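You operate a simulated robot arm through the tools that you are given. There is no shell and no other tool.

You are at the controls of a simulated two-armed robot. One attempt, no reset.

## Task
On the table end, fold the grey cloth in half.

Only the result counts: the job must be done as asked and must still hold three seconds after the hand-in. Knocking over, shifting, dropping, spilling or breaking anything else fails it. Flat cloth is picked up by pressing the open fingertips on it (5 to 10 N) and closing them slowly along it; thin cloth reads only 2 to 8 mm in the jaws.

## Robot
Two 7-joint arms with two-finger parallel grippers on one trunk, on a base that moves. Base frame: it is fixed to the floor where the robot stands at the start and does not move with it; the origin is under the middle of the robot, x ahead of it, y to its left, z up; the surface under the hand at the start is at about z = 920. Readings come in mm, rad, newtons and seconds.
The left shoulder is at the start at [70, 134, 1201], the right one opposite. With the tool pointing down near the work surface each hand reaches from about 200 to 660 mm from the robot's upright axis, wherever it stands, measured 20 degrees to its own side. Places, roughly: table end [500, 100, 900]. Payload 1.57 kg a hand.
The TCP of each hand is the grasp point between the finger pads, 30 mm short of the fingertips. In the tool frame z runs along the fingers and y along their closing line. Largest opening 80 mm; finger width 17, thickness 12; the body of the gripper, 40 by 82 mm, starts 80 mm behind the TCP.
Orientation is that of the tool frame in the base frame, as a unit quaternion [x, y, z, w]. With the fingers straight down and closing along the base's y, the tool's x points along the base's -x, its y along +y and its z along -z.

## Interface
- The arms move only by the tool play_rows. It takes "left_deltas", "right_deltas" or both (then of equal length, played together; a hand with none holds still); each is text: rows parted by semicolons, each of 7 numbers parted by spaces: the shift along the tool's x, y, z in units of 500 mm (1.0 is 500 mm), then the turn, a rotation vector about the tool's x, y, z in units of 180 degrees (1.0 is 180 degrees), then the closure, from 0 (fully open) to 1 (shut). In form: x y z ax ay az fingers; .... A call has 1 to 20 rows; each row is the pose to reach, as a shift and turn from the pose commanded when the call began, along the tool's axes at that moment. A call with a number of a shift or a turn outside -1 to 1 is refused whole. Each row takes 0.2 s and may step no farther than 50 mm and 0.15 rad from the row before; otherwise, or with a gripper value out of range, the whole call is refused. A pose out of reach is approached as far as the arm can. The call stops where the force on the tool passes 40 N (or 10 N more than at its start, if that is more) or the arm is blocked; 0.2 s more then pass. Each finger travels about 153 mm/s and halts on what it meets, pressing with about 38 N; the grip force reading is that of the motor and also rises with nothing between the fingers. The clock runs only during rows and for 0.2 s after the last one: add rows that repeat a pose to give the fingers time. The reply holds the time, the measured pose of the TCP, the force on the tool along the base axes, the opening and the grip force, in the units named above and with some noise, with the torque about the TCP (base axes, N m) and any sound that the robot's microphone picked up.
- Cameras (640 x 400 px; columns grow to the right, rows downward): "scene" is now at [136.2, -4.9, 1418.6]; the picture's right is [-0.05, -1.00, 0.00], its down [-0.73, 0.04, -0.68] and it looks along [0.68, -0.04, -0.73] (base axes); focal length 271 px, centre (320, 200). "left" rides on the left gripper at [72, 7, -122] in its tool frame; the picture's right is [-0.09, 1.00, 0.00], its down [-0.84, -0.08, -0.54] and it looks along [-0.54, -0.05, 0.84] (tool axes); focal length 238 px, centre (320, 200). "right" rides on the right gripper at [72, -7, -122] in its tool frame; the picture's right is [0.09, 1.00, 0.00], its down [-0.84, 0.08, -0.54] and it looks along [-0.54, 0.05, 0.84] (tool axes); focal length 238 px, centre (320, 200). There is no depth. A picture from a camera that has moved, and an enlarged one, comes with that camera's place and axes in the base frame and with its lens. The place of the scene camera against the robot may be out by one fixed shift of up to 12 mm in any direction.
- get_image(camera): a new picture of that camera. No time passes.
- lift_body(by): slides the trunk up (or, below 0, down) by that many mm; the arms and the scene camera ride with it, the base frame stays. It gives what a move gives, with no picture.
- steer(legs): drives the robot by 1 to 6 legs, each [ahead, left, turn to the left] in mm, mm and rad, along the robot's own axes; the way and the turn of a leg run together, so that a leg with both is an arc; at most 1500 mm and 3.142 rad a leg. The arms and the cameras ride along, it lands a little off, and it stops where it bumps. It gives what a move gives.
- turn_head(pan, tilt): turns the head with the scene camera to pan (to the left, within 1.501 rad either way) and tilt (down, from -0.506 to 1.204), counted from straight ahead of the robot. It gives what a move gives.
- enlarge(camera, box): a new picture of the part [left, top, right, bottom] of that camera's present view, enlarged. No time passes.
- sign_off(): hands the job in; it is judged then, once.

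Nothing tells you exact positions but the pictures and the camera data. Unless the task says otherwise, let go and move clear before handing in.

The tools are called by a JSON object that holds its "fn" and its "kwargs". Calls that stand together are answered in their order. play_rows: Moves the arms, as the interface text tells. Its arguments: {"type":"object","properties":{"left_deltas":{"type":"string"},"right_deltas":{"type":"string"}},"required":[]} The other tools are called the same way: lift_body (by) moves the trunk up or down; steer (legs) drives the base; turn_head (pan, tilt) turns the head that bears the scene camera; get_image (camera) takes a picture; enlarge (camera, box) takes an enlarged picture of a part of a camera's view; sign_off () hands the job in.

At the start:

```text
time_s: 0.0
left_position: [476.0, 254.5, 1147.2]
left_orientation: [0.0, 1.0, 0.0, -0.001]
left_wrist_force: [1.0, 0.6, -0.4]
left_ft_torque: [0.01, 0.01, -0.02]
left_opening: 80.0
left_grasp_force: 0.0
right_position: [486.8, -243.0, 1150.5]
right_orientation: [0.001, 1.0, -0.001, 0.0]
right_wrist_force: [-0.3, -1.0, -0.3]
right_ft_torque: [0.0, 0.01, 0.02]
right_opening: 79.8
right_grasp_force: 0.0
trunk travel left (down, up): [-775.0, 165.0]
robot x, y, heading: [-2.2, -0.8, -0.003]
head pan, tilt (commanded): [-0.052, 0.824]
```

scene: 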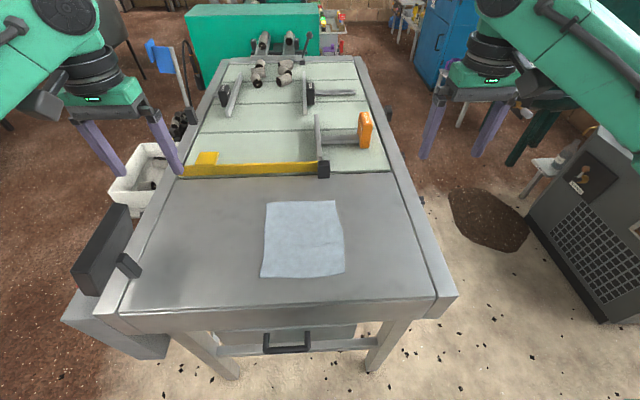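
right: 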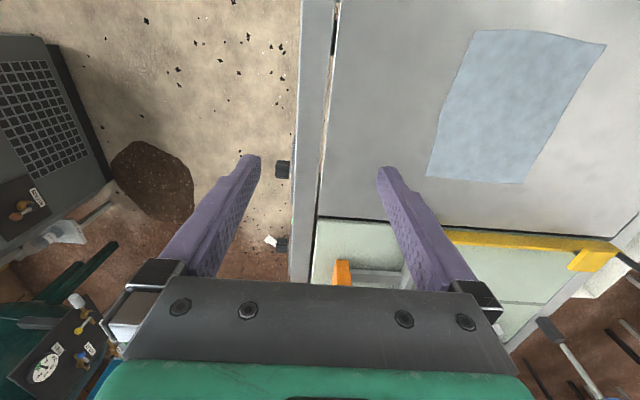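
left: 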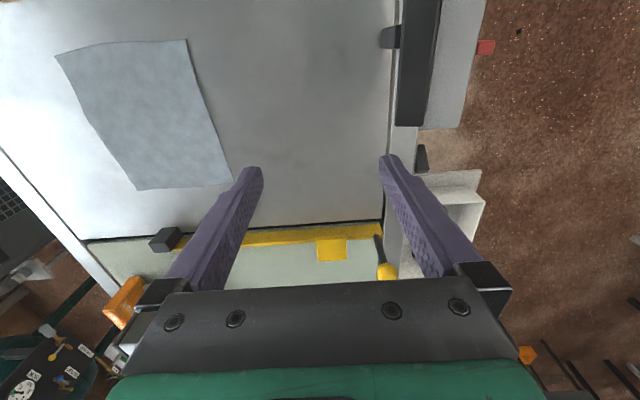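

The grey cloth lies flat on the near end of the table. From the two wrist views I put it at about x 381–580, y −67…+100, with the table surface near z 920. I plan to fold the far edge towards the robot with both hands, so first I'll bring them above the far corners with narrowed fingers and look again.

{"fn": "play_rows", "kwargs": {"left_deltas": "-0.0188 -0.0361 0.02 0 0 0 0.1; -0.0376 -0.0722 0.04 0 0 0 0.2; -0.0564 -0.1083 0.06 0 0 0 0.3; -0.0752 -0.1444 0.08 0 0 0 0.4; -0.094 -0.1805 0.10 0 0 0 0.5; -0.1128 -0.2166 0.12 0 0 0 0.6; -0.1316 -0.2527 0.14 0 0 0 0.7; -0.1504 -0.2888 0.16 0 0 0 0.7; -0.1692 -0.3249 0.18 0 0 0 0.7; -0.188 -0.361 0.20 0 0 0 0.7; -0.188 -0.361 0.20 0 0 0 0.7", "right_deltas": "-0.0166 0.0402 0.0207 0 0 0 0.1; -0.0332 0.0804 0.0414 0 0 0 0.2; -0.0498 0.1206 0.0621 0 0 0 0.3; -0.0664 0.1608 0.0828 0 0 0 0.4; -0.083 0.201 0.1035 0 0 0 0.5; -0.0996 0.2412 0.1242 0 0 0 0.6; -0.1162 0.2814 0.1449 0 0 0 0.7; -0.1328 0.3216 0.1656 0 0 0 0.7; -0.1494 0.3618 0.1863 0 0 0 0.7; -0.166 0.402 0.207 0 0 0 0.7; -0.166 0.402 0.207 0 0 0 0.7"}}

```text
time_s: 2.4
left_position: [570.9, 83.0, 1042.7]
left_orientation: [-0.011, 1.0, 0.0, -0.002]
left_wrist_force: [-0.5, 0.1, 0.2]
left_ft_torque: [0.01, 0.01, 0.0]
left_opening: 24.2
left_grasp_force: 0.0
right_position: [574.4, -53.5, 1045.0]
right_orientation: [0.01, 1.0, 0.001, 0.0]
right_wrist_force: [-0.2, -1.1, 0.0]
right_ft_torque: [0.01, 0.02, -0.05]
right_opening: 24.1
right_grasp_force: 0.0
trunk travel left (down, up): [-775.0, 165.0]
robot x, y, heading: [-1.1, 1.3, -0.007]
head pan, tilt (commanded): [-0.052, 0.824]
```

Both hands are above the far corners, but the left stopped about 9 mm and the right about 11 mm short in y. I'll check the views before going lower.

{"fn": "get_image", "kwargs": {"camera": "left"}}

{"fn": "get_image", "kwargs": {"camera": "right"}}

{"fn": "get_image", "kwargs": {"camera": "scene"}}

```text
taken
camera left: at [500.0, 87.2, 1164.6], right [0.07, 1.0, 0.0], down [0.84, -0.06, 0.54], along [0.54, -0.04, -0.84], focal length 238 px, centre (320, 200)
```

left: 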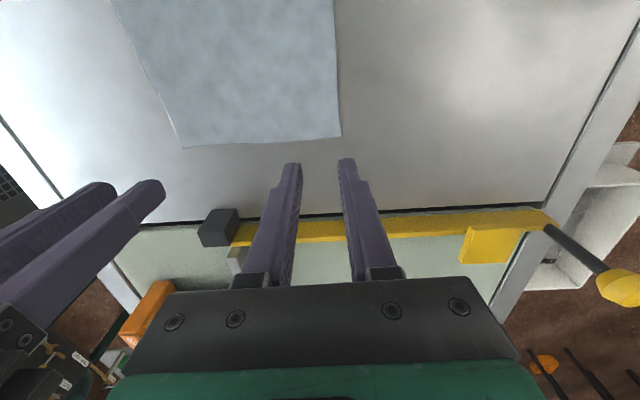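

```text
taken
camera right: at [504.2, -57.7, 1168.2], right [-0.07, 1.0, 0.0], down [0.84, 0.06, 0.54], along [0.54, 0.04, -0.84], focal length 238 px, centre (320, 200)
```

right: 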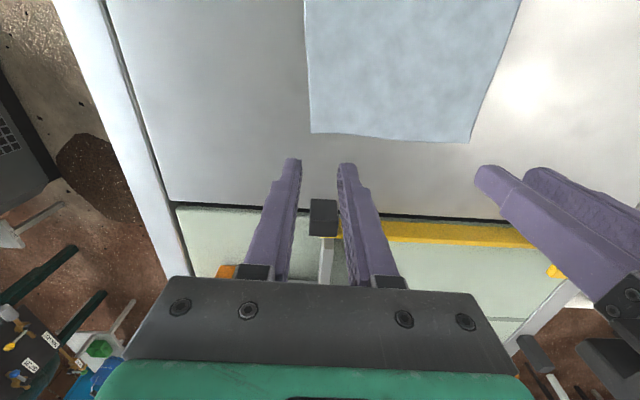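

```text
taken
camera scene: at [135.9, -5.0, 1418.6], right [-0.05, -1.0, 0.0], down [-0.73, 0.04, -0.68], along [0.68, -0.04, -0.73], focal length 271 px, centre (320, 200)
```

scene: 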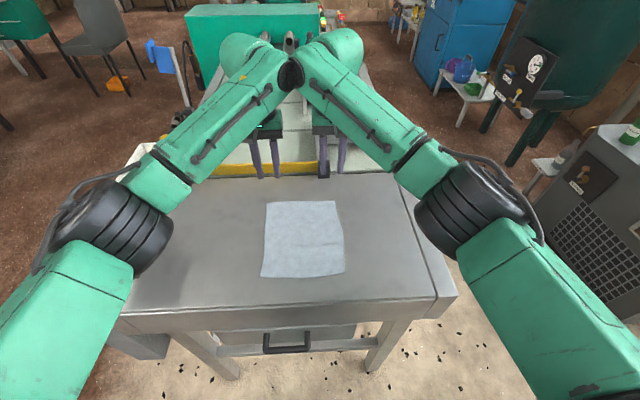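

The two wrists look close to touching above the hands, which may be why the hands couldn't come closer together. I'll enlarge that area.

{"fn": "enlarge", "kwargs": {"camera": "scene", "box": [180, 10, 420, 190]}}

{"fn": "turn_head", "kwargs": {"pan": -0.052, "tilt": 0.45}}

{"fn": "get_image", "kwargs": {"camera": "scene"}}

```text
2.22 times, centred on (300, 100) of scene
camera zoom: at [135.9, -5.0, 1418.6], right [-0.05, -1.0, 0.0], down [-0.73, 0.04, -0.68], along [0.68, -0.04, -0.73], focal length 602 px, centre (364, 422)
```

zoom: 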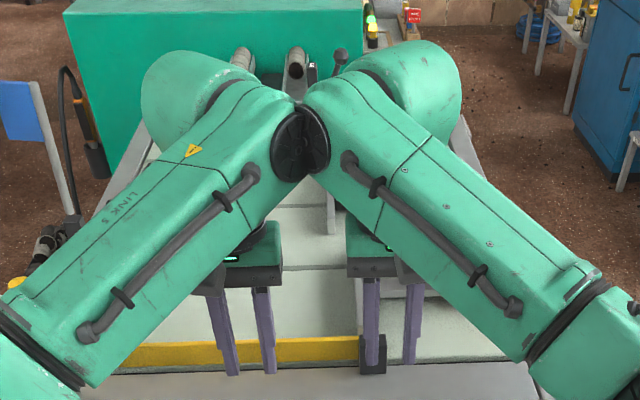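

```text
time_s: 3.2
left_position: [572.0, 82.5, 1041.3]
left_orientation: [-0.012, 1.0, 0.0, -0.002]
left_wrist_force: [-0.4, 0.4, 0.8]
left_ft_torque: [-0.03, -0.04, 0.01]
left_opening: 23.9
left_grasp_force: 0.1
right_position: [575.0, -52.9, 1045.2]
right_orientation: [0.01, 1.0, 0.001, -0.002]
right_wrist_force: [-0.2, 0.1, -0.3]
right_ft_torque: [-0.01, 0.0, 0.0]
right_opening: 24.2
right_grasp_force: 0.1
trunk travel left (down, up): [-775.0, 165.0]
robot x, y, heading: [4.5, -2.3, 0.004]
head pan, tilt (commanded): [-0.052, 0.45]
```

```text
taken
camera scene: at [148.6, -5.5, 1450.9], right [-0.05, -1.0, 0.0], down [-0.44, 0.02, -0.9], along [0.9, -0.05, -0.44], focal length 271 px, centre (320, 200)
```

scene: 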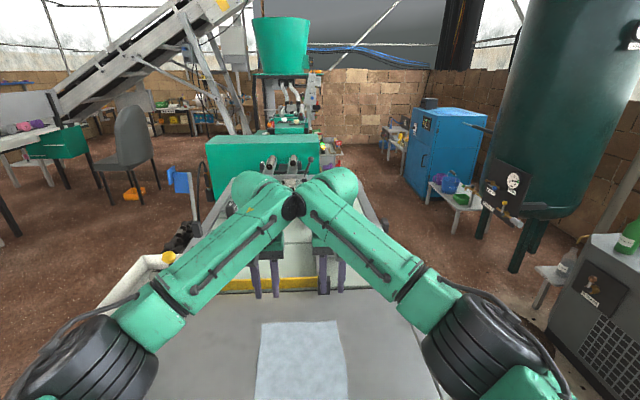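

The tips of the two forearm links touch between the hands, which limits the spacing to about 137 mm. I'll pitch the wrists slightly in opposite directions while still in the air and see whether that frees them.

{"fn": "play_rows", "kwargs": {"left_deltas": "0 0.01 0 0 -0.01 0 0.7; 0 0.01 0 0 -0.02 0 0.7; 0 0.01 0 0 -0.025 0 0.7; 0 0 0 0 -0.025 0 0.7; 0 0 0 0 -0.025 0 0.7", "right_deltas": "0 -0.01 0 0 0.01 0 0.7; 0 -0.01 0 0 0.02 0 0.7; 0 -0.01 0 0 0.025 0 0.7; 0 0 0 0 0.025 0 0.7; 0 0 0 0 0.025 0 0.7"}}

{"fn": "enlarge", "kwargs": {"camera": "scene", "box": [180, 140, 420, 320]}}

```text
time_s: 4.5
left_position: [571.1, 83.6, 1042.4]
left_orientation: [-0.015, 0.999, 0.001, 0.037]
left_wrist_force: [0.3, -0.3, -0.7]
left_ft_torque: [-0.03, 0.02, 0.01]
left_opening: 23.8
left_grasp_force: 0.1
right_position: [573.0, -52.0, 1047.3]
right_orientation: [0.009, 0.999, 0.0, -0.04]
right_wrist_force: [-0.5, -0.3, 1.2]
right_ft_torque: [0.01, -0.04, 0.03]
right_opening: 23.9
right_grasp_force: 0.1
trunk travel left (down, up): [-775.0, 165.0]
robot x, y, heading: [-2.3, -1.4, -0.001]
head pan, tilt (commanded): [-0.052, 0.45]
```

```text
2.22 times, centred on (300, 230) of scene
camera zoom: at [148.6, -5.4, 1450.9], right [-0.05, -1.0, 0.0], down [-0.43, 0.02, -0.9], along [0.9, -0.05, -0.44], focal length 602 px, centre (364, 133)
```

zoom: 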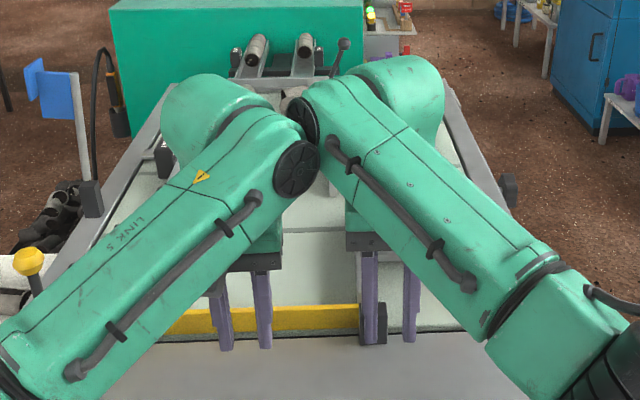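

The opposite pitch didn't help: the spacing stays limited to about 136 mm. I'll set it to about 140 mm with upright hands, and rehearse the near end of the fold in the air to check that the arms can reach it.

{"fn": "play_rows", "kwargs": {"left_deltas": "0 0.012 0 0 0.0125 0 0.7; 0 0.024 0 0 0.025 0 0.7; 0.0359 0.024 -0.00283 0 0.025 0 0.7; 0.0718 0.024 -0.00566 0 0.025 0 0.7; 0.1077 0.024 -0.00849 0 0.025 0 0.7; 0.1436 0.024 -0.01132 0 0.025 0 0.7; 0.1795 0.024 -0.01415 0 0.025 0 0.7; 0.2154 0.024 -0.01698 0 0.025 0 0.7; 0.2513 0.024 -0.01981 0 0.025 0 0.7; 0.2872 0.024 -0.02264 0 0.025 0 0.7; 0.3231 0.024 -0.02547 0 0.025 0 0.7; 0.359 0.024 -0.0283 0 0.025 0 0.7; 0.359 0.024 -0.0283 0 0.025 0 0.7", "right_deltas": "0 -0.012 0 0 -0.0125 0 0.7; 0 -0.024 0 0 -0.025 0 0.7; 0.0359 -0.024 0.00283 0 -0.025 0 0.7; 0.0718 -0.024 0.00566 0 -0.025 0 0.7; 0.1077 -0.024 0.00849 0 -0.025 0 0.7; 0.1436 -0.024 0.01132 0 -0.025 0 0.7; 0.1795 -0.024 0.01415 0 -0.025 0 0.7; 0.2154 -0.024 0.01698 0 -0.025 0 0.7; 0.2513 -0.024 0.01981 0 -0.025 0 0.7; 0.2872 -0.024 0.02264 0 -0.025 0 0.7; 0.3231 -0.024 0.02547 0 -0.025 0 0.7; 0.359 -0.024 0.0283 0 -0.025 0 0.7; 0.359 -0.024 0.0283 0 -0.025 0 0.7"}}

{"fn": "get_image", "kwargs": {"camera": "scene"}}

{"fn": "get_image", "kwargs": {"camera": "left"}}

{"fn": "get_image", "kwargs": {"camera": "right"}}

```text
time_s: 7.2
left_position: [390.6, 83.6, 1044.8]
left_orientation: [0.0, 1.0, 0.0, -0.001]
left_wrist_force: [-0.4, 0.6, 0.6]
left_ft_torque: [0.01, 0.02, -0.03]
left_opening: 24.2
left_grasp_force: 0.1
right_position: [388.8, -54.8, 1048.7]
right_orientation: [0.0, 1.0, 0.0, 0.0]
right_wrist_force: [-0.3, -0.8, 0.2]
right_ft_torque: [0.03, 0.0, -0.02]
right_opening: 23.9
right_grasp_force: 0.0
trunk travel left (down, up): [-775.0, 165.0]
robot x, y, heading: [2.2, -2.5, 0.005]
head pan, tilt (commanded): [-0.052, 0.45]
```

```text
taken
camera scene: at [149.2, -5.5, 1450.9], right [-0.05, -1.0, 0.0], down [-0.44, 0.02, -0.9], along [0.9, -0.05, -0.44], focal length 271 px, centre (320, 200)
```

scene: 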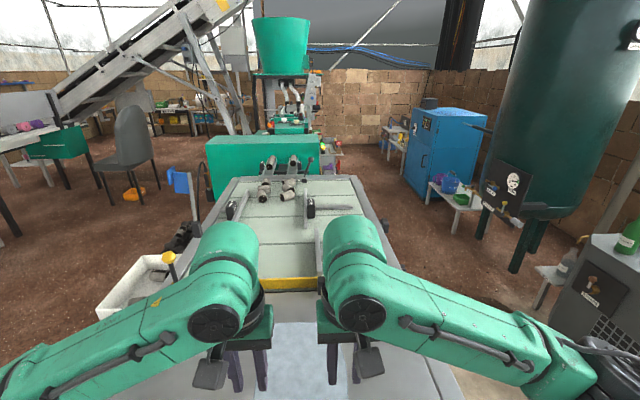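

```text
taken
camera left: at [318.7, 91.1, 1166.6], right [0.09, 1.0, 0.0], down [0.84, -0.08, 0.54], along [0.54, -0.05, -0.84], focal length 238 px, centre (320, 200)
```

left: 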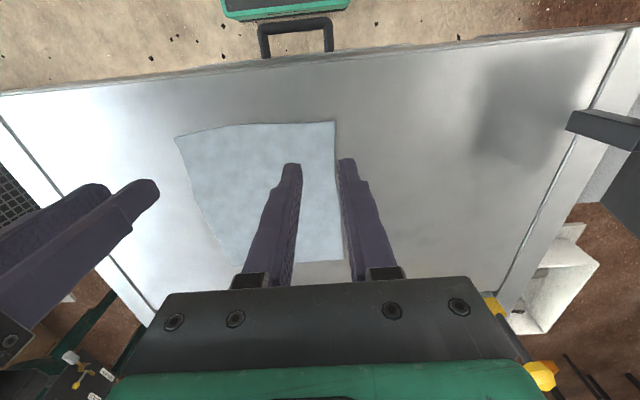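

```text
taken
camera right: at [319.5, -60.4, 1171.3], right [-0.09, 1.0, 0.0], down [0.84, 0.08, 0.54], along [0.54, 0.05, -0.84], focal length 238 px, centre (320, 200)
```

right: 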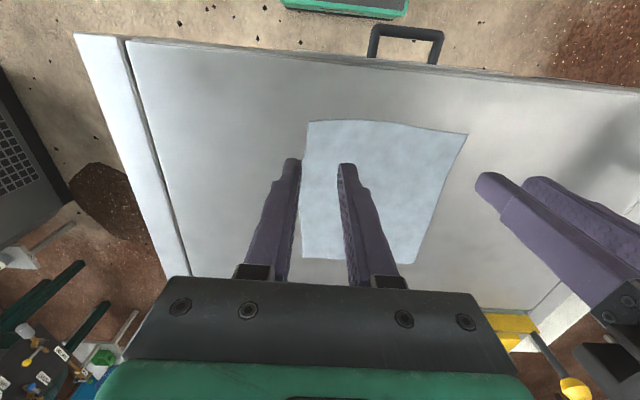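

At the near end the arms have plenty of room, so the wrist contact only happens far out. While still in the air, I'll test tilting both hands back here, fingers pointing down and forward, as I'd want when laying the edge down.

{"fn": "play_rows", "kwargs": {"left_deltas": "0 0 0 0 -0.03 0 0.7; 0 0 0 0 -0.06 0 0.7; 0 0 0 0 -0.09 0 0.7; 0 0 0 0 -0.12 0 0.7; 0 0 0 0 -0.15 0 0.7; 0 0 0 0 -0.18 0 0.7; 0 0 0 0 -0.21 0 0.7; 0 0 0 0 -0.24 0 0.7; 0 0 0 0 -0.24 0 0.7", "right_deltas": "0 0 0 0 -0.03 0 0.7; 0 0 0 0 -0.06 0 0.7; 0 0 0 0 -0.09 0 0.7; 0 0 0 0 -0.12 0 0.7; 0 0 0 0 -0.15 0 0.7; 0 0 0 0 -0.18 0 0.7; 0 0 0 0 -0.21 0 0.7; 0 0 0 0 -0.24 0 0.7; 0 0 0 0 -0.24 0 0.7"}}

{"fn": "get_image", "kwargs": {"camera": "scene"}}

```text
time_s: 9.2
left_position: [389.4, 84.6, 1045.8]
left_orientation: [-0.001, 0.93, 0.001, 0.367]
left_wrist_force: [0.4, 0.0, -0.1]
left_ft_torque: [0.03, 0.01, 0.01]
left_opening: 23.8
left_grasp_force: 0.1
left hand out of reach, approached as far as the arm can: row 5, 6, 7, 8
right_position: [401.9, -52.4, 1040.6]
right_orientation: [0.0, 0.929, 0.0, 0.369]
right_wrist_force: [0.2, -0.1, 0.4]
right_ft_torque: [-0.03, 0.03, 0.0]
right_opening: 24.3
right_grasp_force: 0.0
right hand out of reach, approached as far as the arm can: row 6, 7, 8, 9
trunk travel left (down, up): [-775.0, 165.0]
robot x, y, heading: [-0.5, 1.8, 0.0]
head pan, tilt (commanded): [-0.052, 0.45]
```

```text
taken
camera scene: at [148.3, -6.3, 1451.0], right [-0.05, -1.0, 0.0], down [-0.43, 0.02, -0.9], along [0.9, -0.05, -0.44], focal length 271 px, centre (320, 200)
```

scene: 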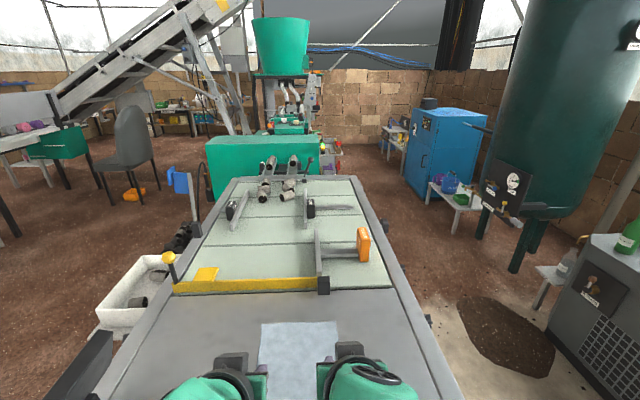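

Both hands reach a tilt of about 43° at the near end, or nearly so. I'll set them upright again, then turn them 90° so the fingers close along x. That suits the far edge at a 138 mm spacing and swings the cameras outward.

{"fn": "play_rows", "kwargs": {"left_deltas": "0 0 0 0 0.03 0 0.7; 0 0 0 0 0.06 0 0.7; 0 0 0 0 0.09 0 0.7; 0 0 0 0 0.12 0 0.7; 0 0 0 0 0.15 0 0.7; 0 0 0 0 0.18 0 0.7; 0 0 0 0 0.21 0 0.7; 0 0 0 0 0.24 0 0.7; 0 0 0 0 0.24 0 0.7", "right_deltas": "0 0 0 0 0.03 0 0.7; 0 0 0 0 0.06 0 0.7; 0 0 0 0 0.09 0 0.7; 0 0 0 0 0.12 0 0.7; 0 0 0 0 0.15 0 0.7; 0 0 0 0 0.18 0 0.7; 0 0 0 0 0.21 0 0.7; 0 0 0 0 0.24 0 0.7; 0 0 0 0 0.24 0 0.7"}}

```text
time_s: 9.8
left_position: [390.6, 134.0, 1017.4]
left_orientation: [0.024, 0.951, 0.115, 0.287]
left_wrist_force: [-0.3, -0.1, 0.4]
left_ft_torque: [-0.05, 0.01, -0.04]
left_opening: 23.8
left_grasp_force: 0.0
left hand out of reach, approached as far as the arm can: row 2
right_position: [400.7, -50.1, 1041.5]
right_orientation: [0.0, 0.957, -0.002, 0.29]
right_wrist_force: [0.8, 0.7, 0.5]
right_ft_torque: [-0.02, 0.01, -0.03]
right_opening: 24.2
right_grasp_force: 0.1
trunk travel left (down, up): [-775.0, 165.0]
robot x, y, heading: [0.3, 1.7, -0.003]
head pan, tilt (commanded): [-0.052, 0.45]
stopped in row 2 (left hand): the arm was blocked; the commanded pose is now the measured one
```

The left arm was blocked and its hand swung out to y 134, so I'm checking the views before moving anything.

{"fn": "get_image", "kwargs": {"camera": "scene"}}

{"fn": "get_image", "kwargs": {"camera": "left"}}

{"fn": "get_image", "kwargs": {"camera": "right"}}

```text
taken
camera scene: at [149.9, -2.8, 1450.8], right [-0.05, -1.0, 0.0], down [-0.44, 0.02, -0.9], along [0.9, -0.05, -0.44], focal length 271 px, centre (320, 200)
```

scene: 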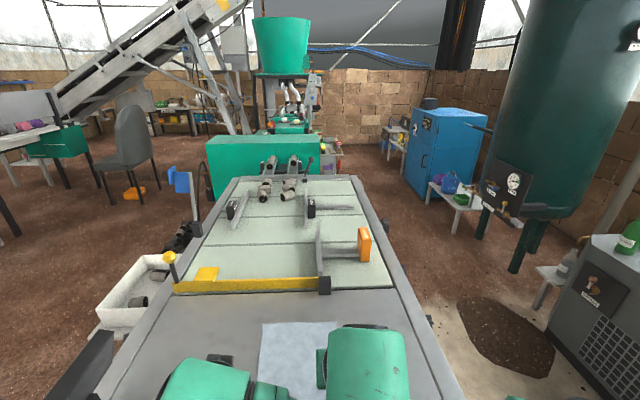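

```text
taken
camera left: at [265.2, 123.3, 1078.5], right [0.06, 0.96, 0.28], down [0.4, -0.28, 0.87], along [0.91, 0.06, -0.4], focal length 238 px, centre (320, 200)
```

left: 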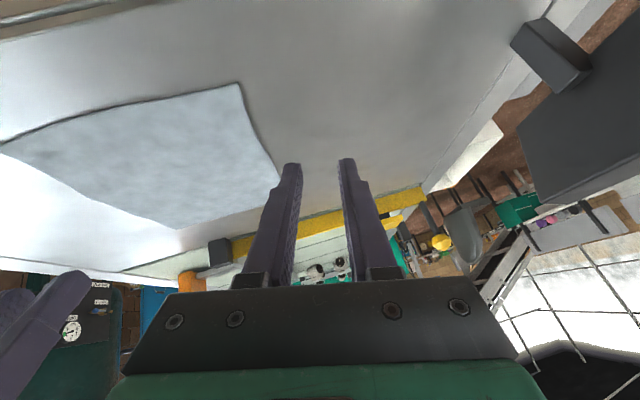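

```text
taken
camera right: at [274.3, -55.6, 1102.8], right [-0.08, 1.0, -0.05], down [0.4, 0.08, 0.91], along [0.92, 0.05, -0.4], focal length 238 px, centre (320, 200)
```

right: 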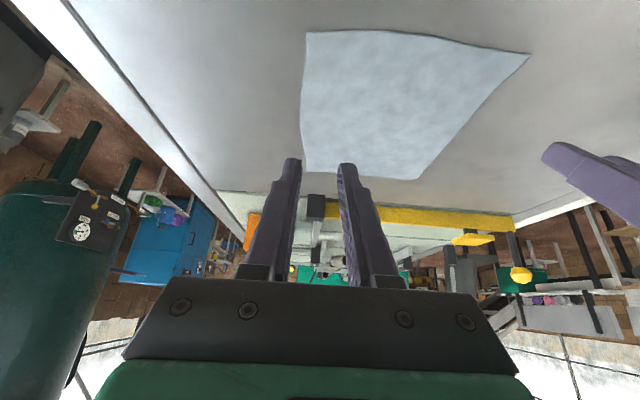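

Nothing on the table has moved. The left arm swung over near its reach limit and met the right one. I'll move the left hand out, up and upright by itself.

{"fn": "play_rows", "kwargs": {"left_deltas": "-0.0097 0.0182 -0.0031 0 0 0 0.7; -0.0194 0.0365 -0.0063 0.0074 0.0186 -0.0016 0.7; -0.0291 0.0547 -0.0094 0.0149 0.0371 -0.0031 0.7; -0.0388 0.073 -0.0126 0.0223 0.0557 -0.0047 0.7; -0.0485 0.0912 -0.0157 0.0298 0.0743 -0.0062 0.7; -0.0582 0.1094 -0.0188 0.0372 0.0929 -0.0078 0.7; -0.0679 0.1277 -0.022 0.0446 0.1114 -0.0093 0.7; -0.0776 0.1459 -0.0251 0.0521 0.13 -0.0109 0.7; -0.0873 0.1642 -0.0283 0.0595 0.1486 -0.0124 0.7; -0.097 0.1824 -0.0314 0.067 0.1671 -0.014 0.7; -0.097 0.1824 -0.0314 0.0744 0.1857 -0.0155 0.7; -0.097 0.1824 -0.0314 0.0744 0.1857 -0.0155 0.7"}}

{"fn": "get_image", "kwargs": {"camera": "scene"}}

```text
time_s: 10.5
left_position: [397.6, 194.7, 1017.1]
left_orientation: [0.04, 0.948, 0.203, 0.243]
left_wrist_force: [0.0, 0.4, 0.3]
left_ft_torque: [-0.03, 0.0, -0.02]
left_opening: 24.1
left_grasp_force: 0.0
left hand out of reach, approached as far as the arm can: row 3
right_position: [401.1, -51.6, 1041.1]
right_orientation: [0.0, 0.957, 0.0, 0.29]
right_wrist_force: [0.1, 0.4, 0.3]
right_ft_torque: [0.0, -0.01, -0.02]
right_opening: 23.8
right_grasp_force: 0.0
trunk travel left (down, up): [-775.0, 165.0]
robot x, y, heading: [5.4, -1.4, 0.001]
head pan, tilt (commanded): [-0.052, 0.45]
stopped in row 3 (left hand): the arm was blocked; the commanded pose is now the measured one
```

```text
taken
camera scene: at [149.2, -4.6, 1450.9], right [-0.05, -1.0, 0.0], down [-0.44, 0.02, -0.9], along [0.9, -0.05, -0.44], focal length 271 px, centre (320, 200)
```

scene: 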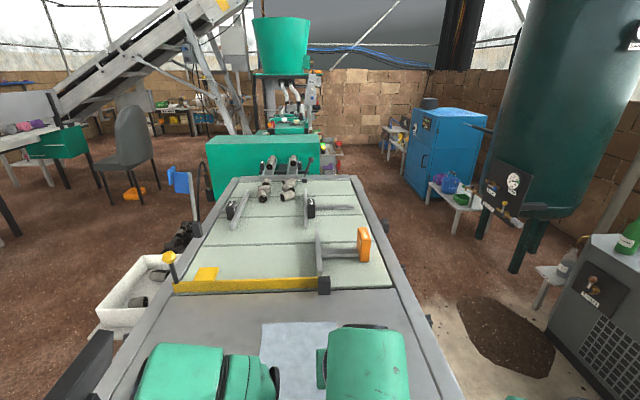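

The left arm seems to be switching to a different joint posture as it goes. I'll tilt the head down to see both arms properly.

{"fn": "turn_head", "kwargs": {"pan": 0.1, "tilt": 1.1}}

{"fn": "get_image", "kwargs": {"camera": "scene"}}

{"fn": "get_image", "kwargs": {"camera": "left"}}

```text
time_s: 11.6
left_position: [397.2, 192.9, 1016.3]
left_orientation: [0.04, 0.948, 0.203, 0.243]
left_wrist_force: [0.5, -0.8, -0.2]
left_ft_torque: [0.01, 0.0, 0.01]
left_opening: 24.1
left_grasp_force: 0.1
right_position: [401.1, -51.3, 1040.7]
right_orientation: [0.0, 0.957, -0.001, 0.29]
right_wrist_force: [0.0, -0.3, -0.2]
right_ft_torque: [0.0, 0.0, 0.0]
right_opening: 23.7
right_grasp_force: 0.0
trunk travel left (down, up): [-775.0, 165.0]
robot x, y, heading: [-0.4, -0.2, -0.005]
head pan, tilt (commanded): [0.099, 1.1]
```

```text
taken
camera scene: at [119.6, 5.6, 1398.8], right [0.1, -1.0, 0.0], down [-0.89, -0.09, -0.45], along [0.45, 0.04, -0.89], focal length 271 px, centre (320, 200)
```

scene: 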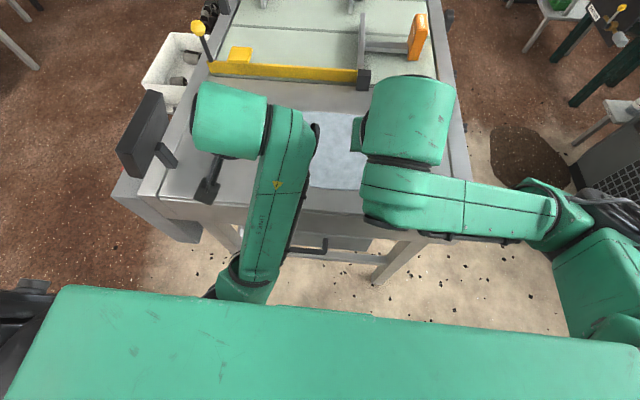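

```text
taken
camera left: at [275.8, 166.9, 1084.9], right [0.06, 0.89, 0.44], down [0.48, -0.41, 0.77], along [0.88, 0.17, -0.45], focal length 238 px, centre (320, 200)
```

left: 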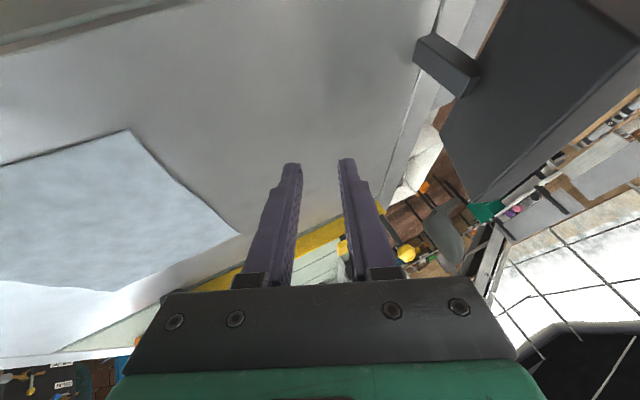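

The left elbow has dropped inward, so its forearm now comes straight from the chest, while the right arm is still elbow-out. I'll lift the left hand gently forward and up, then check.

{"fn": "play_rows", "kwargs": {"left_deltas": "-0.0152 0.0116 -0.0107 0 0 0 0.7; -0.0305 0.0231 -0.0215 0 0 0 0.7; -0.0457 0.0347 -0.0322 0 0 0 0.7; -0.061 0.0462 -0.043 0 0 0 0.7; -0.0762 0.0578 -0.0537 0 0 0 0.7; -0.0762 0.0578 -0.0537 0 0 0 0.7"}}

{"fn": "get_image", "kwargs": {"camera": "scene"}}

```text
time_s: 12.5
left_position: [406.8, 236.4, 1047.5]
left_orientation: [0.045, 0.931, 0.282, 0.226]
left_wrist_force: [0.9, 0.0, -0.5]
left_ft_torque: [0.01, -0.03, 0.02]
left_opening: 24.0
left_grasp_force: 0.0
right_position: [399.6, -52.5, 1040.4]
right_orientation: [0.0, 0.957, -0.001, 0.29]
right_wrist_force: [-0.8, 0.6, -0.4]
right_ft_torque: [-0.02, 0.01, -0.01]
right_opening: 24.3
right_grasp_force: 0.0
trunk travel left (down, up): [-775.0, 165.0]
robot x, y, heading: [-0.0, -0.0, -0.001]
head pan, tilt (commanded): [0.099, 1.1]
stopped in row 4 (left hand): the arm was blocked; the commanded pose is now the measured one
```

```text
taken
camera scene: at [119.7, 5.6, 1398.8], right [0.1, -1.0, 0.0], down [-0.89, -0.09, -0.45], along [0.45, 0.04, -0.89], focal length 271 px, centre (320, 200)
```

scene: 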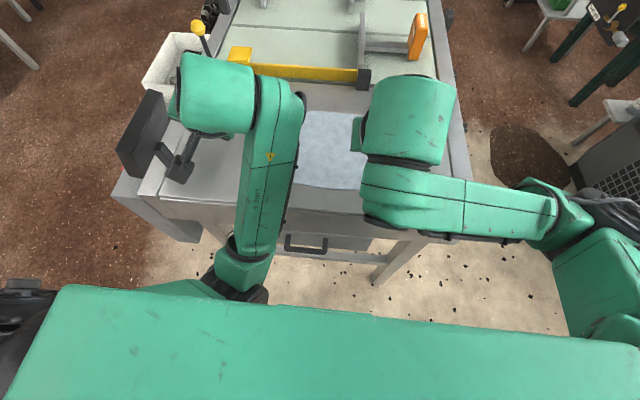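

The left hand is being pulled outward while its elbow is pinned near the torso. I'll extend it forward and up to draw the elbow free, keeping clear of the dark box on the left side of the table.

{"fn": "play_rows", "kwargs": {"left_deltas": "-0.0245 0.0122 0.0059 0 0 0 0.7; -0.049 0.0244 0.0118 0 0 0 0.7; -0.0735 0.0366 0.0177 0 0 0 0.7; -0.098 0.0488 0.0236 0 0 0 0.7; -0.1225 0.061 0.0295 0 0 0 0.7; -0.147 0.0732 0.0354 0 0 0 0.7; -0.1715 0.0854 0.0413 0 0 0 0.7; -0.196 0.0976 0.0472 0 0 0 0.7; -0.2205 0.1098 0.0531 0 0 0 0.7; -0.245 0.122 0.059 0 0 0 0.7; -0.245 0.122 0.059 0 0 0 0.7"}}

{"fn": "get_image", "kwargs": {"camera": "scene"}}

```text
time_s: 14.9
left_position: [525.4, 274.9, 1106.2]
left_orientation: [0.045, 0.931, 0.282, 0.227]
left_wrist_force: [-0.1, -1.0, 0.0]
left_ft_torque: [-0.02, 0.01, -0.02]
left_opening: 24.3
left_grasp_force: 0.0
right_position: [399.0, -50.7, 1042.0]
right_orientation: [0.001, 0.957, -0.002, 0.29]
right_wrist_force: [-0.5, 0.5, 0.2]
right_ft_torque: [-0.03, 0.01, 0.0]
right_opening: 24.2
right_grasp_force: 0.0
trunk travel left (down, up): [-775.0, 165.0]
robot x, y, heading: [-2.1, 1.2, -0.005]
head pan, tilt (commanded): [0.099, 1.1]
```

```text
taken
camera scene: at [119.3, 5.4, 1398.8], right [0.1, -1.0, 0.0], down [-0.89, -0.09, -0.45], along [0.45, 0.05, -0.89], focal length 271 px, centre (320, 200)
```

scene: 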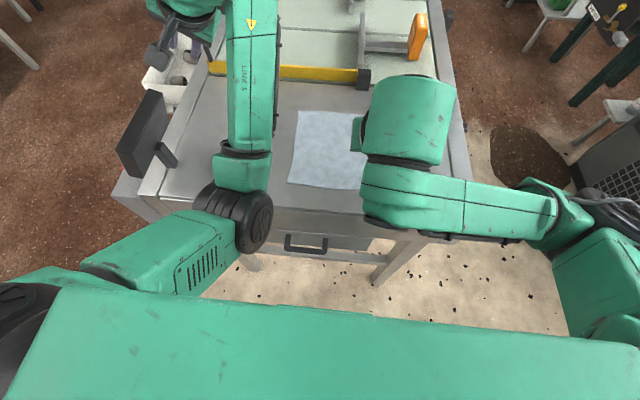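

That move completed cleanly, but the left arm is still elbow-in. I'll bring it to a roomy upright pose on the left, like the start pose, and see whether the elbow swings back out.

{"fn": "play_rows", "kwargs": {"left_deltas": "0.0023 0.0089 -0.0058 0.0184 0.0147 -0.0029 0.7; 0.0046 0.0177 -0.0116 0.0368 0.0295 -0.0059 0.7; 0.0068 0.0266 -0.0173 0.0551 0.0442 -0.0088 0.7; 0.0091 0.0354 -0.0231 0.0735 0.0589 -0.0117 0.7; 0.0114 0.0443 -0.0289 0.0919 0.0737 -0.0147 0.7; 0.0137 0.0532 -0.0347 0.1103 0.0884 -0.0176 0.7; 0.016 0.062 -0.0405 0.1287 0.1031 -0.0205 0.7; 0.0182 0.0709 -0.0462 0.147 0.1178 -0.0234 0.7; 0.0205 0.0797 -0.052 0.1654 0.1326 -0.0264 0.7; 0.0228 0.0886 -0.0578 0.1838 0.1473 -0.0293 0.7; 0.0228 0.0886 -0.0578 0.1838 0.1473 -0.0293 0.7; 0.0228 0.0886 -0.0578 0.1838 0.1473 -0.0293 0.7"}}

{"fn": "get_image", "kwargs": {"camera": "scene"}}

```text
time_s: 17.5
left_position: [501.9, 300.0, 1149.1]
left_orientation: [0.001, 1.0, -0.001, 0.001]
left_wrist_force: [-0.1, 0.0, 0.4]
left_ft_torque: [-0.01, -0.01, -0.01]
left_opening: 23.9
left_grasp_force: 0.1
left hand out of reach, approached as far as the arm can: row 6, 7, 8, 9
right_position: [400.4, -50.2, 1040.9]
right_orientation: [0.0, 0.957, -0.001, 0.29]
right_wrist_force: [-0.2, 0.5, 0.3]
right_ft_torque: [0.0, -0.03, -0.03]
right_opening: 24.0
right_grasp_force: 0.1
trunk travel left (down, up): [-775.0, 165.0]
robot x, y, heading: [-3.8, 1.0, 0.003]
head pan, tilt (commanded): [0.099, 1.1]
```

```text
taken
camera scene: at [119.5, 5.4, 1398.8], right [0.1, -1.0, 0.0], down [-0.89, -0.09, -0.45], along [0.45, 0.05, -0.89], focal length 271 px, centre (320, 200)
```

scene: 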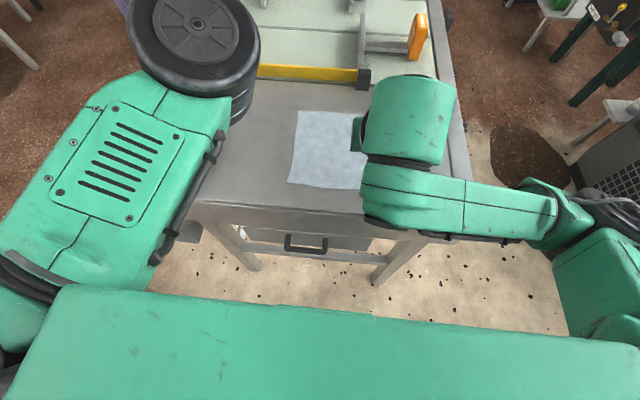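

The left hand reached the upright pose exactly, with the elbow now high and forward. Next I'll bring the right hand upright and away to its own side.

{"fn": "play_rows", "kwargs": {"right_deltas": "-0.02 -0.02 -0.0011 0 0.0187 0 0.7; -0.04 -0.04 -0.0022 0 0.0374 0 0.7; -0.06 -0.06 -0.0033 0 0.0561 0 0.7; -0.08 -0.08 -0.0044 0 0.0748 0 0.7; -0.1 -0.1 -0.0055 0 0.0935 0 0.7; -0.12 -0.12 -0.0066 0 0.1122 0 0.7; -0.14 -0.14 -0.0077 0 0.1309 0 0.7; -0.16 -0.16 -0.0088 0 0.1496 0 0.7; -0.18 -0.18 -0.0099 0 0.1683 0 0.7; -0.2 -0.2 -0.011 0 0.187 0 0.7; -0.2 -0.2 -0.011 0 0.187 0 0.7"}}

{"fn": "turn_head", "kwargs": {"pan": 0.0, "tilt": 0.824}}

{"fn": "get_image", "kwargs": {"camera": "scene"}}

```text
time_s: 19.9
left_position: [502.6, 300.0, 1148.8]
left_orientation: [0.002, 1.0, 0.001, 0.001]
left_wrist_force: [0.0, 0.0, -0.5]
left_ft_torque: [0.02, -0.01, 0.04]
left_opening: 23.9
left_grasp_force: 0.0
right_position: [482.4, -150.8, 1100.3]
right_orientation: [0.0, 1.0, 0.0, 0.0]
right_wrist_force: [0.6, 0.5, 0.2]
right_ft_torque: [0.0, -0.01, 0.03]
right_opening: 24.1
right_grasp_force: 0.0
trunk travel left (down, up): [-775.0, 165.0]
robot x, y, heading: [2.1, 0.2, -0.0]
head pan, tilt (commanded): [0.099, 1.1]
```

```text
time_s: 20.7
left_position: [501.9, 300.0, 1148.5]
left_orientation: [0.0, 1.0, 0.0, 0.001]
left_wrist_force: [0.7, -0.1, 0.5]
left_ft_torque: [0.03, -0.01, -0.02]
left_opening: 24.0
left_grasp_force: 0.1
right_position: [481.7, -150.9, 1100.3]
right_orientation: [0.0, 1.0, 0.0, 0.001]
right_wrist_force: [-0.1, 0.5, 0.1]
right_ft_torque: [-0.03, 0.02, 0.0]
right_opening: 24.0
right_grasp_force: 0.0
trunk travel left (down, up): [-775.0, 165.0]
robot x, y, heading: [-0.1, -3.5, 0.007]
head pan, tilt (commanded): [0.0, 0.824]
```

```text
taken
camera scene: at [136.1, -0.8, 1418.5], right [0.0, -1.0, 0.0], down [-0.73, 0.0, -0.68], along [0.68, 0.0, -0.73], focal length 271 px, centre (320, 200)
```

scene: 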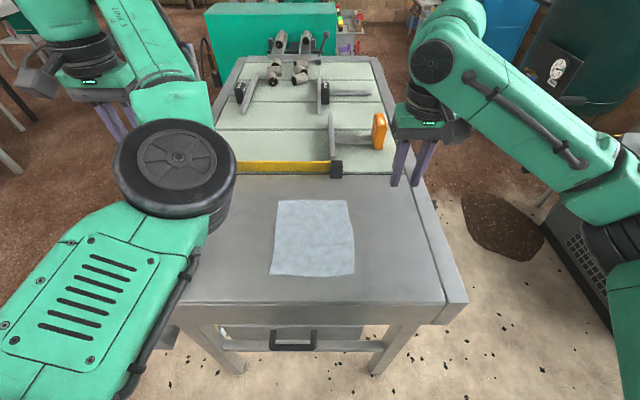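

The cloth hasn't moved and the right arm is in a good posture. I'll try the left hand at the far-left corner with its elbow-high posture and see how it fits.

{"fn": "play_rows", "kwargs": {"left_deltas": "-0.0136 -0.038 0.0176 0 0 0 0.7; -0.0272 -0.076 0.0352 0 0 0 0.7; -0.0408 -0.114 0.0528 0 0 0 0.7; -0.0544 -0.152 0.0704 0 0 0 0.7; -0.068 -0.19 0.088 0 0 0 0.7; -0.0816 -0.228 0.1056 0 0 0 0.7; -0.0952 -0.266 0.1232 0 0 0 0.7; -0.1088 -0.304 0.1408 0 0 0 0.7; -0.1224 -0.342 0.1584 0 0 0 0.7; -0.136 -0.38 0.176 0 0 0 0.7; -0.136 -0.38 0.176 0 0 0 0.7"}}

{"fn": "get_image", "kwargs": {"camera": "scene"}}

```text
time_s: 23.1
left_position: [575.1, 111.9, 1058.8]
left_orientation: [0.0, 1.0, -0.001, 0.001]
left_wrist_force: [-0.2, -0.5, 0.5]
left_ft_torque: [0.03, 0.01, -0.01]
left_opening: 23.9
left_grasp_force: 0.1
left hand out of reach, approached as far as the arm can: row 1, 2, 3, 4, 5, 6, 7, 8, 9, 10, 11
right_position: [480.8, -151.4, 1099.8]
right_orientation: [0.0, 1.0, -0.001, 0.001]
right_wrist_force: [0.9, 0.9, -1.0]
right_ft_torque: [0.0, 0.0, 0.01]
right_opening: 23.8
right_grasp_force: 0.0
trunk travel left (down, up): [-775.0, 165.0]
robot x, y, heading: [3.2, 2.9, -0.003]
head pan, tilt (commanded): [0.0, 0.824]
```

```text
taken
camera scene: at [136.2, -0.5, 1418.6], right [0.0, -1.0, 0.0], down [-0.73, 0.0, -0.68], along [0.68, 0.0, -0.73], focal length 271 px, centre (320, 200)
```

scene: 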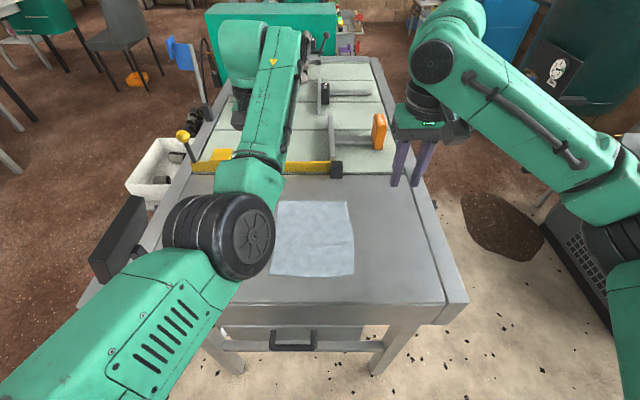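

The pose is nearly reached, but the arm reports it's at a limit, so I don't trust this posture. I'll bring the left hand back to its own side and roll the wrist outward, fingers pointing inward, to push the elbow back to the outside.

{"fn": "play_rows", "kwargs": {"left_deltas": "0.014 0.03 -0.025 0 0 0 0.7; 0.028 0.06 -0.05 0 0 0 0.7; 0.042 0.09 -0.075 0 0 0 0.7; 0.056 0.12 -0.1 0 0 0 0.7; 0.07 0.15 -0.125 0 0 0 0.7; 0.084 0.18 -0.15 0 0 0 0.7; 0.098 0.21 -0.175 0 0 0 0.7; 0.112 0.24 -0.2 0 0 0 0.7; 0.126 0.27 -0.2 0 0 0 0.7; 0.14 0.3 -0.2 0.03 0 0 0.7; 0.14 0.3 -0.2 0.06 0 0 0.7; 0.14 0.3 -0.2 0.09 0 0 0.7; 0.14 0.3 -0.2 0.12 0 0 0.7; 0.14 0.3 -0.2 0.15 0 0 0.7; 0.14 0.3 -0.2 0.18 0 0 0.7; 0.14 0.3 -0.2 0.21 0 0 0.7; 0.14 0.3 -0.2 0.24 0 0 0.7; 0.14 0.3 -0.2 0.27 0 0 0.7; 0.14 0.3 -0.2 0.27 0 0 0.7"}}

{"fn": "get_image", "kwargs": {"camera": "scene"}}

```text
time_s: 27.1
left_position: [506.3, 261.3, 1160.7]
left_orientation: [0.002, 0.911, -0.412, 0.0]
left_wrist_force: [0.3, -0.4, 0.2]
left_ft_torque: [-0.05, 0.0, -0.02]
left_opening: 23.9
left_grasp_force: 0.1
left hand out of reach, approached as far as the arm can: row 1, 2, 3, 4, 5, 6, 7, 8, 9, 10
right_position: [482.0, -151.7, 1100.8]
right_orientation: [0.0, 1.0, 0.0, 0.001]
right_wrist_force: [0.5, -0.7, -0.2]
right_ft_torque: [0.01, -0.01, 0.01]
right_opening: 24.4
right_grasp_force: 0.1
trunk travel left (down, up): [-775.0, 165.0]
robot x, y, heading: [4.3, -1.7, -0.001]
head pan, tilt (commanded): [0.0, 0.824]
```

```text
taken
camera scene: at [136.3, -1.2, 1418.5], right [0.0, -1.0, 0.0], down [-0.73, 0.0, -0.68], along [0.68, 0.0, -0.73], focal length 271 px, centre (320, 200)
```

scene: 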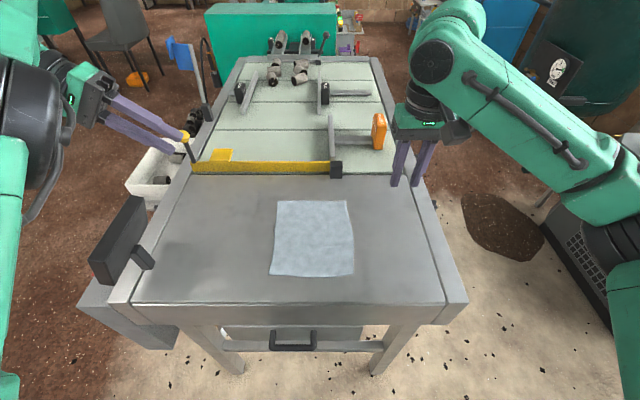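

The elbow has moved to the outside left. I'll turn the head to confirm before standing the hand upright.

{"fn": "turn_head", "kwargs": {"pan": 0.6, "tilt": 0.7}}

{"fn": "get_image", "kwargs": {"camera": "scene"}}

```text
time_s: 28.1
left_position: [505.6, 261.0, 1160.0]
left_orientation: [0.001, 0.911, -0.412, 0.001]
left_wrist_force: [-0.3, 0.5, 0.5]
left_ft_torque: [0.01, -0.01, 0.0]
left_opening: 24.1
left_grasp_force: 0.1
right_position: [482.7, -150.9, 1099.6]
right_orientation: [0.0, 1.0, 0.0, 0.001]
right_wrist_force: [0.4, 0.7, -1.0]
right_ft_torque: [0.01, -0.01, 0.02]
right_opening: 24.0
right_grasp_force: 0.0
trunk travel left (down, up): [-775.0, 165.0]
robot x, y, heading: [-0.6, 2.1, -0.0]
head pan, tilt (commanded): [0.6, 0.7]
```

```text
taken
camera scene: at [126.9, 47.2, 1428.7], right [0.56, -0.83, 0.0], down [-0.53, -0.36, -0.76], along [0.63, 0.43, -0.64], focal length 271 px, centre (320, 200)
```

scene: 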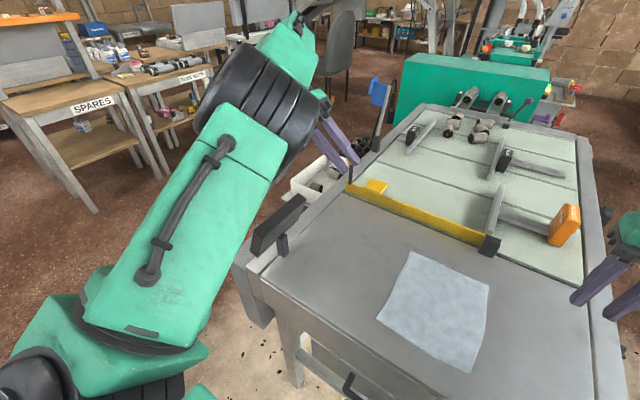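

The elbow is now out on the left, like the right arm's. I'll roll the hand back to vertical at a comfortable place.

{"fn": "play_rows", "kwargs": {"left_deltas": "0 0 0 -0.03 0 0 0.7; 0 0 0 -0.06 0 0 0.7; 0 0 0 -0.09 0 0 0.7; 0 0 0 -0.12 0 0 0.7; 0 0 0 -0.15 0 0 0.7; 0 0 0 -0.18 0 0 0.7; 0 0 0 -0.21 0 0 0.7; 0 0 0 -0.24 0 0 0.7; 0 0 0 -0.27 0 0 0.7; 0 0 0 -0.27 0 0 0.7"}}

{"fn": "turn_head", "kwargs": {"pan": 0.0, "tilt": 0.824}}

{"fn": "get_image", "kwargs": {"camera": "scene"}}

```text
time_s: 30.3
left_position: [523.4, 267.6, 1155.3]
left_orientation: [0.001, 1.0, 0.001, 0.001]
left_wrist_force: [-0.1, -0.4, -0.1]
left_ft_torque: [0.0, -0.03, -0.04]
left_opening: 24.1
left_grasp_force: 0.1
left hand out of reach, approached as far as the arm can: row 8, 9, 10
right_position: [481.5, -152.6, 1099.8]
right_orientation: [0.001, 1.0, 0.0, 0.001]
right_wrist_force: [0.8, -0.5, 1.1]
right_ft_torque: [-0.01, -0.04, -0.04]
right_opening: 23.8
right_grasp_force: 0.1
trunk travel left (down, up): [-775.0, 165.0]
robot x, y, heading: [-2.7, -1.5, -0.002]
head pan, tilt (commanded): [0.6, 0.7]
```

```text
time_s: 31.3
left_position: [522.4, 269.0, 1156.1]
left_orientation: [0.001, 1.0, 0.0, 0.001]
left_wrist_force: [0.0, 0.1, -0.1]
left_ft_torque: [0.03, 0.02, 0.01]
left_opening: 24.1
left_grasp_force: 0.0
right_position: [481.7, -150.3, 1099.7]
right_orientation: [0.0, 1.0, 0.001, 0.001]
right_wrist_force: [0.1, 0.3, 0.1]
right_ft_torque: [-0.01, -0.04, 0.0]
right_opening: 24.3
right_grasp_force: 0.0
trunk travel left (down, up): [-775.0, 165.0]
robot x, y, heading: [3.5, -1.5, -0.001]
head pan, tilt (commanded): [0.0, 0.824]
```

```text
taken
camera scene: at [136.4, -0.8, 1418.6], right [0.0, -1.0, 0.0], down [-0.73, 0.0, -0.68], along [0.68, 0.0, -0.73], focal length 271 px, centre (320, 200)
```

scene: 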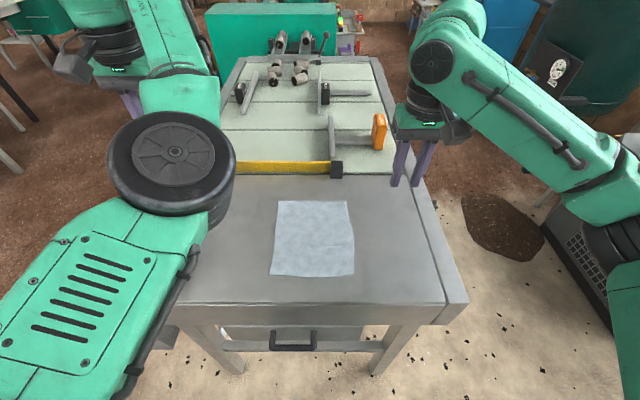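

The elbow drops back inward whenever the hand stands upright, so the path matters. I'll take a loop well above the table: roll the hand fully inward so the elbow goes up and out, and look there.

{"fn": "play_rows", "kwargs": {"left_deltas": "0 0 -0.02 0.03 0 0 0.7; 0 0 -0.04 0.06 0 0 0.7; 0 0 -0.06 0.09 0 0 0.7; 0 0 -0.08 0.12 0 0 0.7; 0 0 -0.1 0.15 0 0 0.7; 0 0 -0.1 0.18 0 0 0.7; 0 0 -0.1 0.21 0 0 0.7; 0 0 -0.1 0.24 0 0 0.7; 0 0 -0.1 0.27 0 0 0.7; 0 0 -0.1 0.3 0 0 0.7; 0 0 -0.1 0.33 0 0 0.7; 0 0 -0.1 0.36 0 0 0.7; 0 0 -0.1 0.39 0 0 0.7; 0 0 -0.1 0.42 0 0 0.7; 0 0 -0.1 0.45 0 0 0.7; 0 0 -0.1 0.48 0 0 0.7; 0 0 -0.1 0.5 0 0 0.7; 0 0 -0.1 0.5 0 0 0.7"}}

{"fn": "turn_head", "kwargs": {"pan": 0.6, "tilt": 0.6}}

{"fn": "get_image", "kwargs": {"camera": "scene"}}

```text
time_s: 35.1
left_position: [559.3, 242.7, 1182.0]
left_orientation: [-0.027, 0.737, -0.675, 0.022]
left_wrist_force: [-0.4, -0.1, -0.8]
left_ft_torque: [-0.05, 0.0, -0.01]
left_opening: 24.1
left_grasp_force: 0.0
left hand out of reach, approached as far as the arm can: row 9, 10, 11, 12, 13, 14, 15, 16, 17, 18
right_position: [481.8, -151.2, 1099.0]
right_orientation: [0.0, 1.0, 0.0, 0.0]
right_wrist_force: [-0.2, -0.7, -0.2]
right_ft_torque: [-0.02, 0.03, 0.0]
right_opening: 23.8
right_grasp_force: 0.0
trunk travel left (down, up): [-775.0, 165.0]
robot x, y, heading: [0.3, -2.1, -0.0]
head pan, tilt (commanded): [0.0, 0.824]
```

```text
time_s: 36.1
left_position: [559.4, 242.2, 1182.3]
left_orientation: [-0.026, 0.736, -0.676, 0.022]
left_wrist_force: [-0.3, 0.4, -1.3]
left_ft_torque: [0.0, 0.02, -0.02]
left_opening: 24.0
left_grasp_force: 0.0
right_position: [482.0, -151.3, 1100.3]
right_orientation: [-0.001, 1.0, 0.0, 0.001]
right_wrist_force: [0.5, 0.1, 0.1]
right_ft_torque: [0.04, 0.02, -0.05]
right_opening: 23.9
right_grasp_force: 0.0
trunk travel left (down, up): [-775.0, 165.0]
robot x, y, heading: [-3.9, 0.9, -0.0]
head pan, tilt (commanded): [0.6, 0.6]
```

```text
taken
camera scene: at [129.5, 48.7, 1437.4], right [0.56, -0.83, 0.0], down [-0.47, -0.32, -0.82], along [0.68, 0.47, -0.57], focal length 271 px, centre (320, 200)
```

scene: 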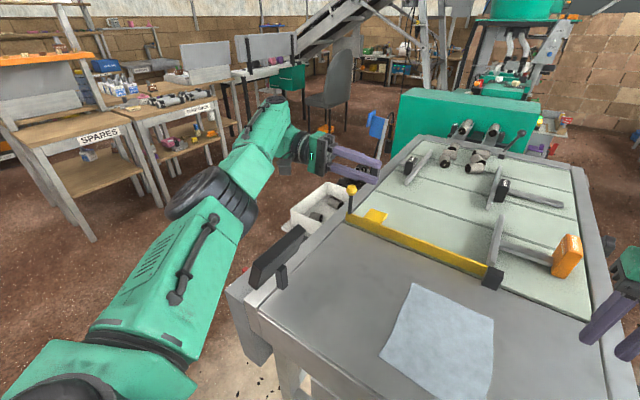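

The left arm is now stretched out with its elbow on the outer side. Keeping that roll, I'll pull the hand inward so the elbow bends firmly outward before I stand the hand upright.

{"fn": "play_rows", "kwargs": {"left_deltas": "0.014 0.002 0.042 0 0 0 0.7; 0.028 0.004 0.084 0 0 0 0.7; 0.042 0.006 0.126 0 0 0 0.7; 0.056 0.008 0.168 0 0 0 0.7; 0.07 0.01 0.21 0 0 0 0.7; 0.084 0.012 0.252 0 0 0 0.7; 0.098 0.014 0.294 0 0 0 0.7; 0.112 0.016 0.336 0 0 0 0.7; 0.126 0.018 0.378 0 0 0 0.7; 0.14 0.02 0.42 0 0 0 0.7; 0.14 0.02 0.42 0 0 0 0.7"}}

{"fn": "get_image", "kwargs": {"camera": "scene"}}

```text
time_s: 38.5
left_position: [560.5, 242.7, 1182.0]
left_orientation: [-0.027, 0.736, -0.676, 0.023]
left_wrist_force: [-0.4, -0.1, 0.0]
left_ft_torque: [-0.01, 0.02, 0.01]
left_opening: 23.7
left_grasp_force: 0.1
left hand out of reach, approached as far as the arm can: row 1, 2, 3, 4, 5, 6, 7, 8, 9, 10, 11
right_position: [483.6, -151.4, 1099.9]
right_orientation: [0.0, 1.0, 0.0, 0.0]
right_wrist_force: [0.6, 0.0, 1.2]
right_ft_torque: [0.01, 0.02, 0.03]
right_opening: 24.0
right_grasp_force: 0.1
trunk travel left (down, up): [-775.0, 165.0]
robot x, y, heading: [-0.2, 0.2, 0.002]
head pan, tilt (commanded): [0.6, 0.6]
```

```text
taken
camera scene: at [129.7, 49.2, 1437.4], right [0.56, -0.83, 0.0], down [-0.47, -0.32, -0.82], along [0.68, 0.47, -0.57], focal length 271 px, centre (320, 200)
```

scene: 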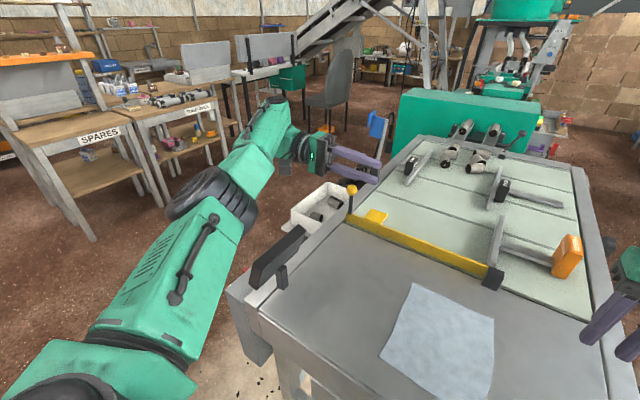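

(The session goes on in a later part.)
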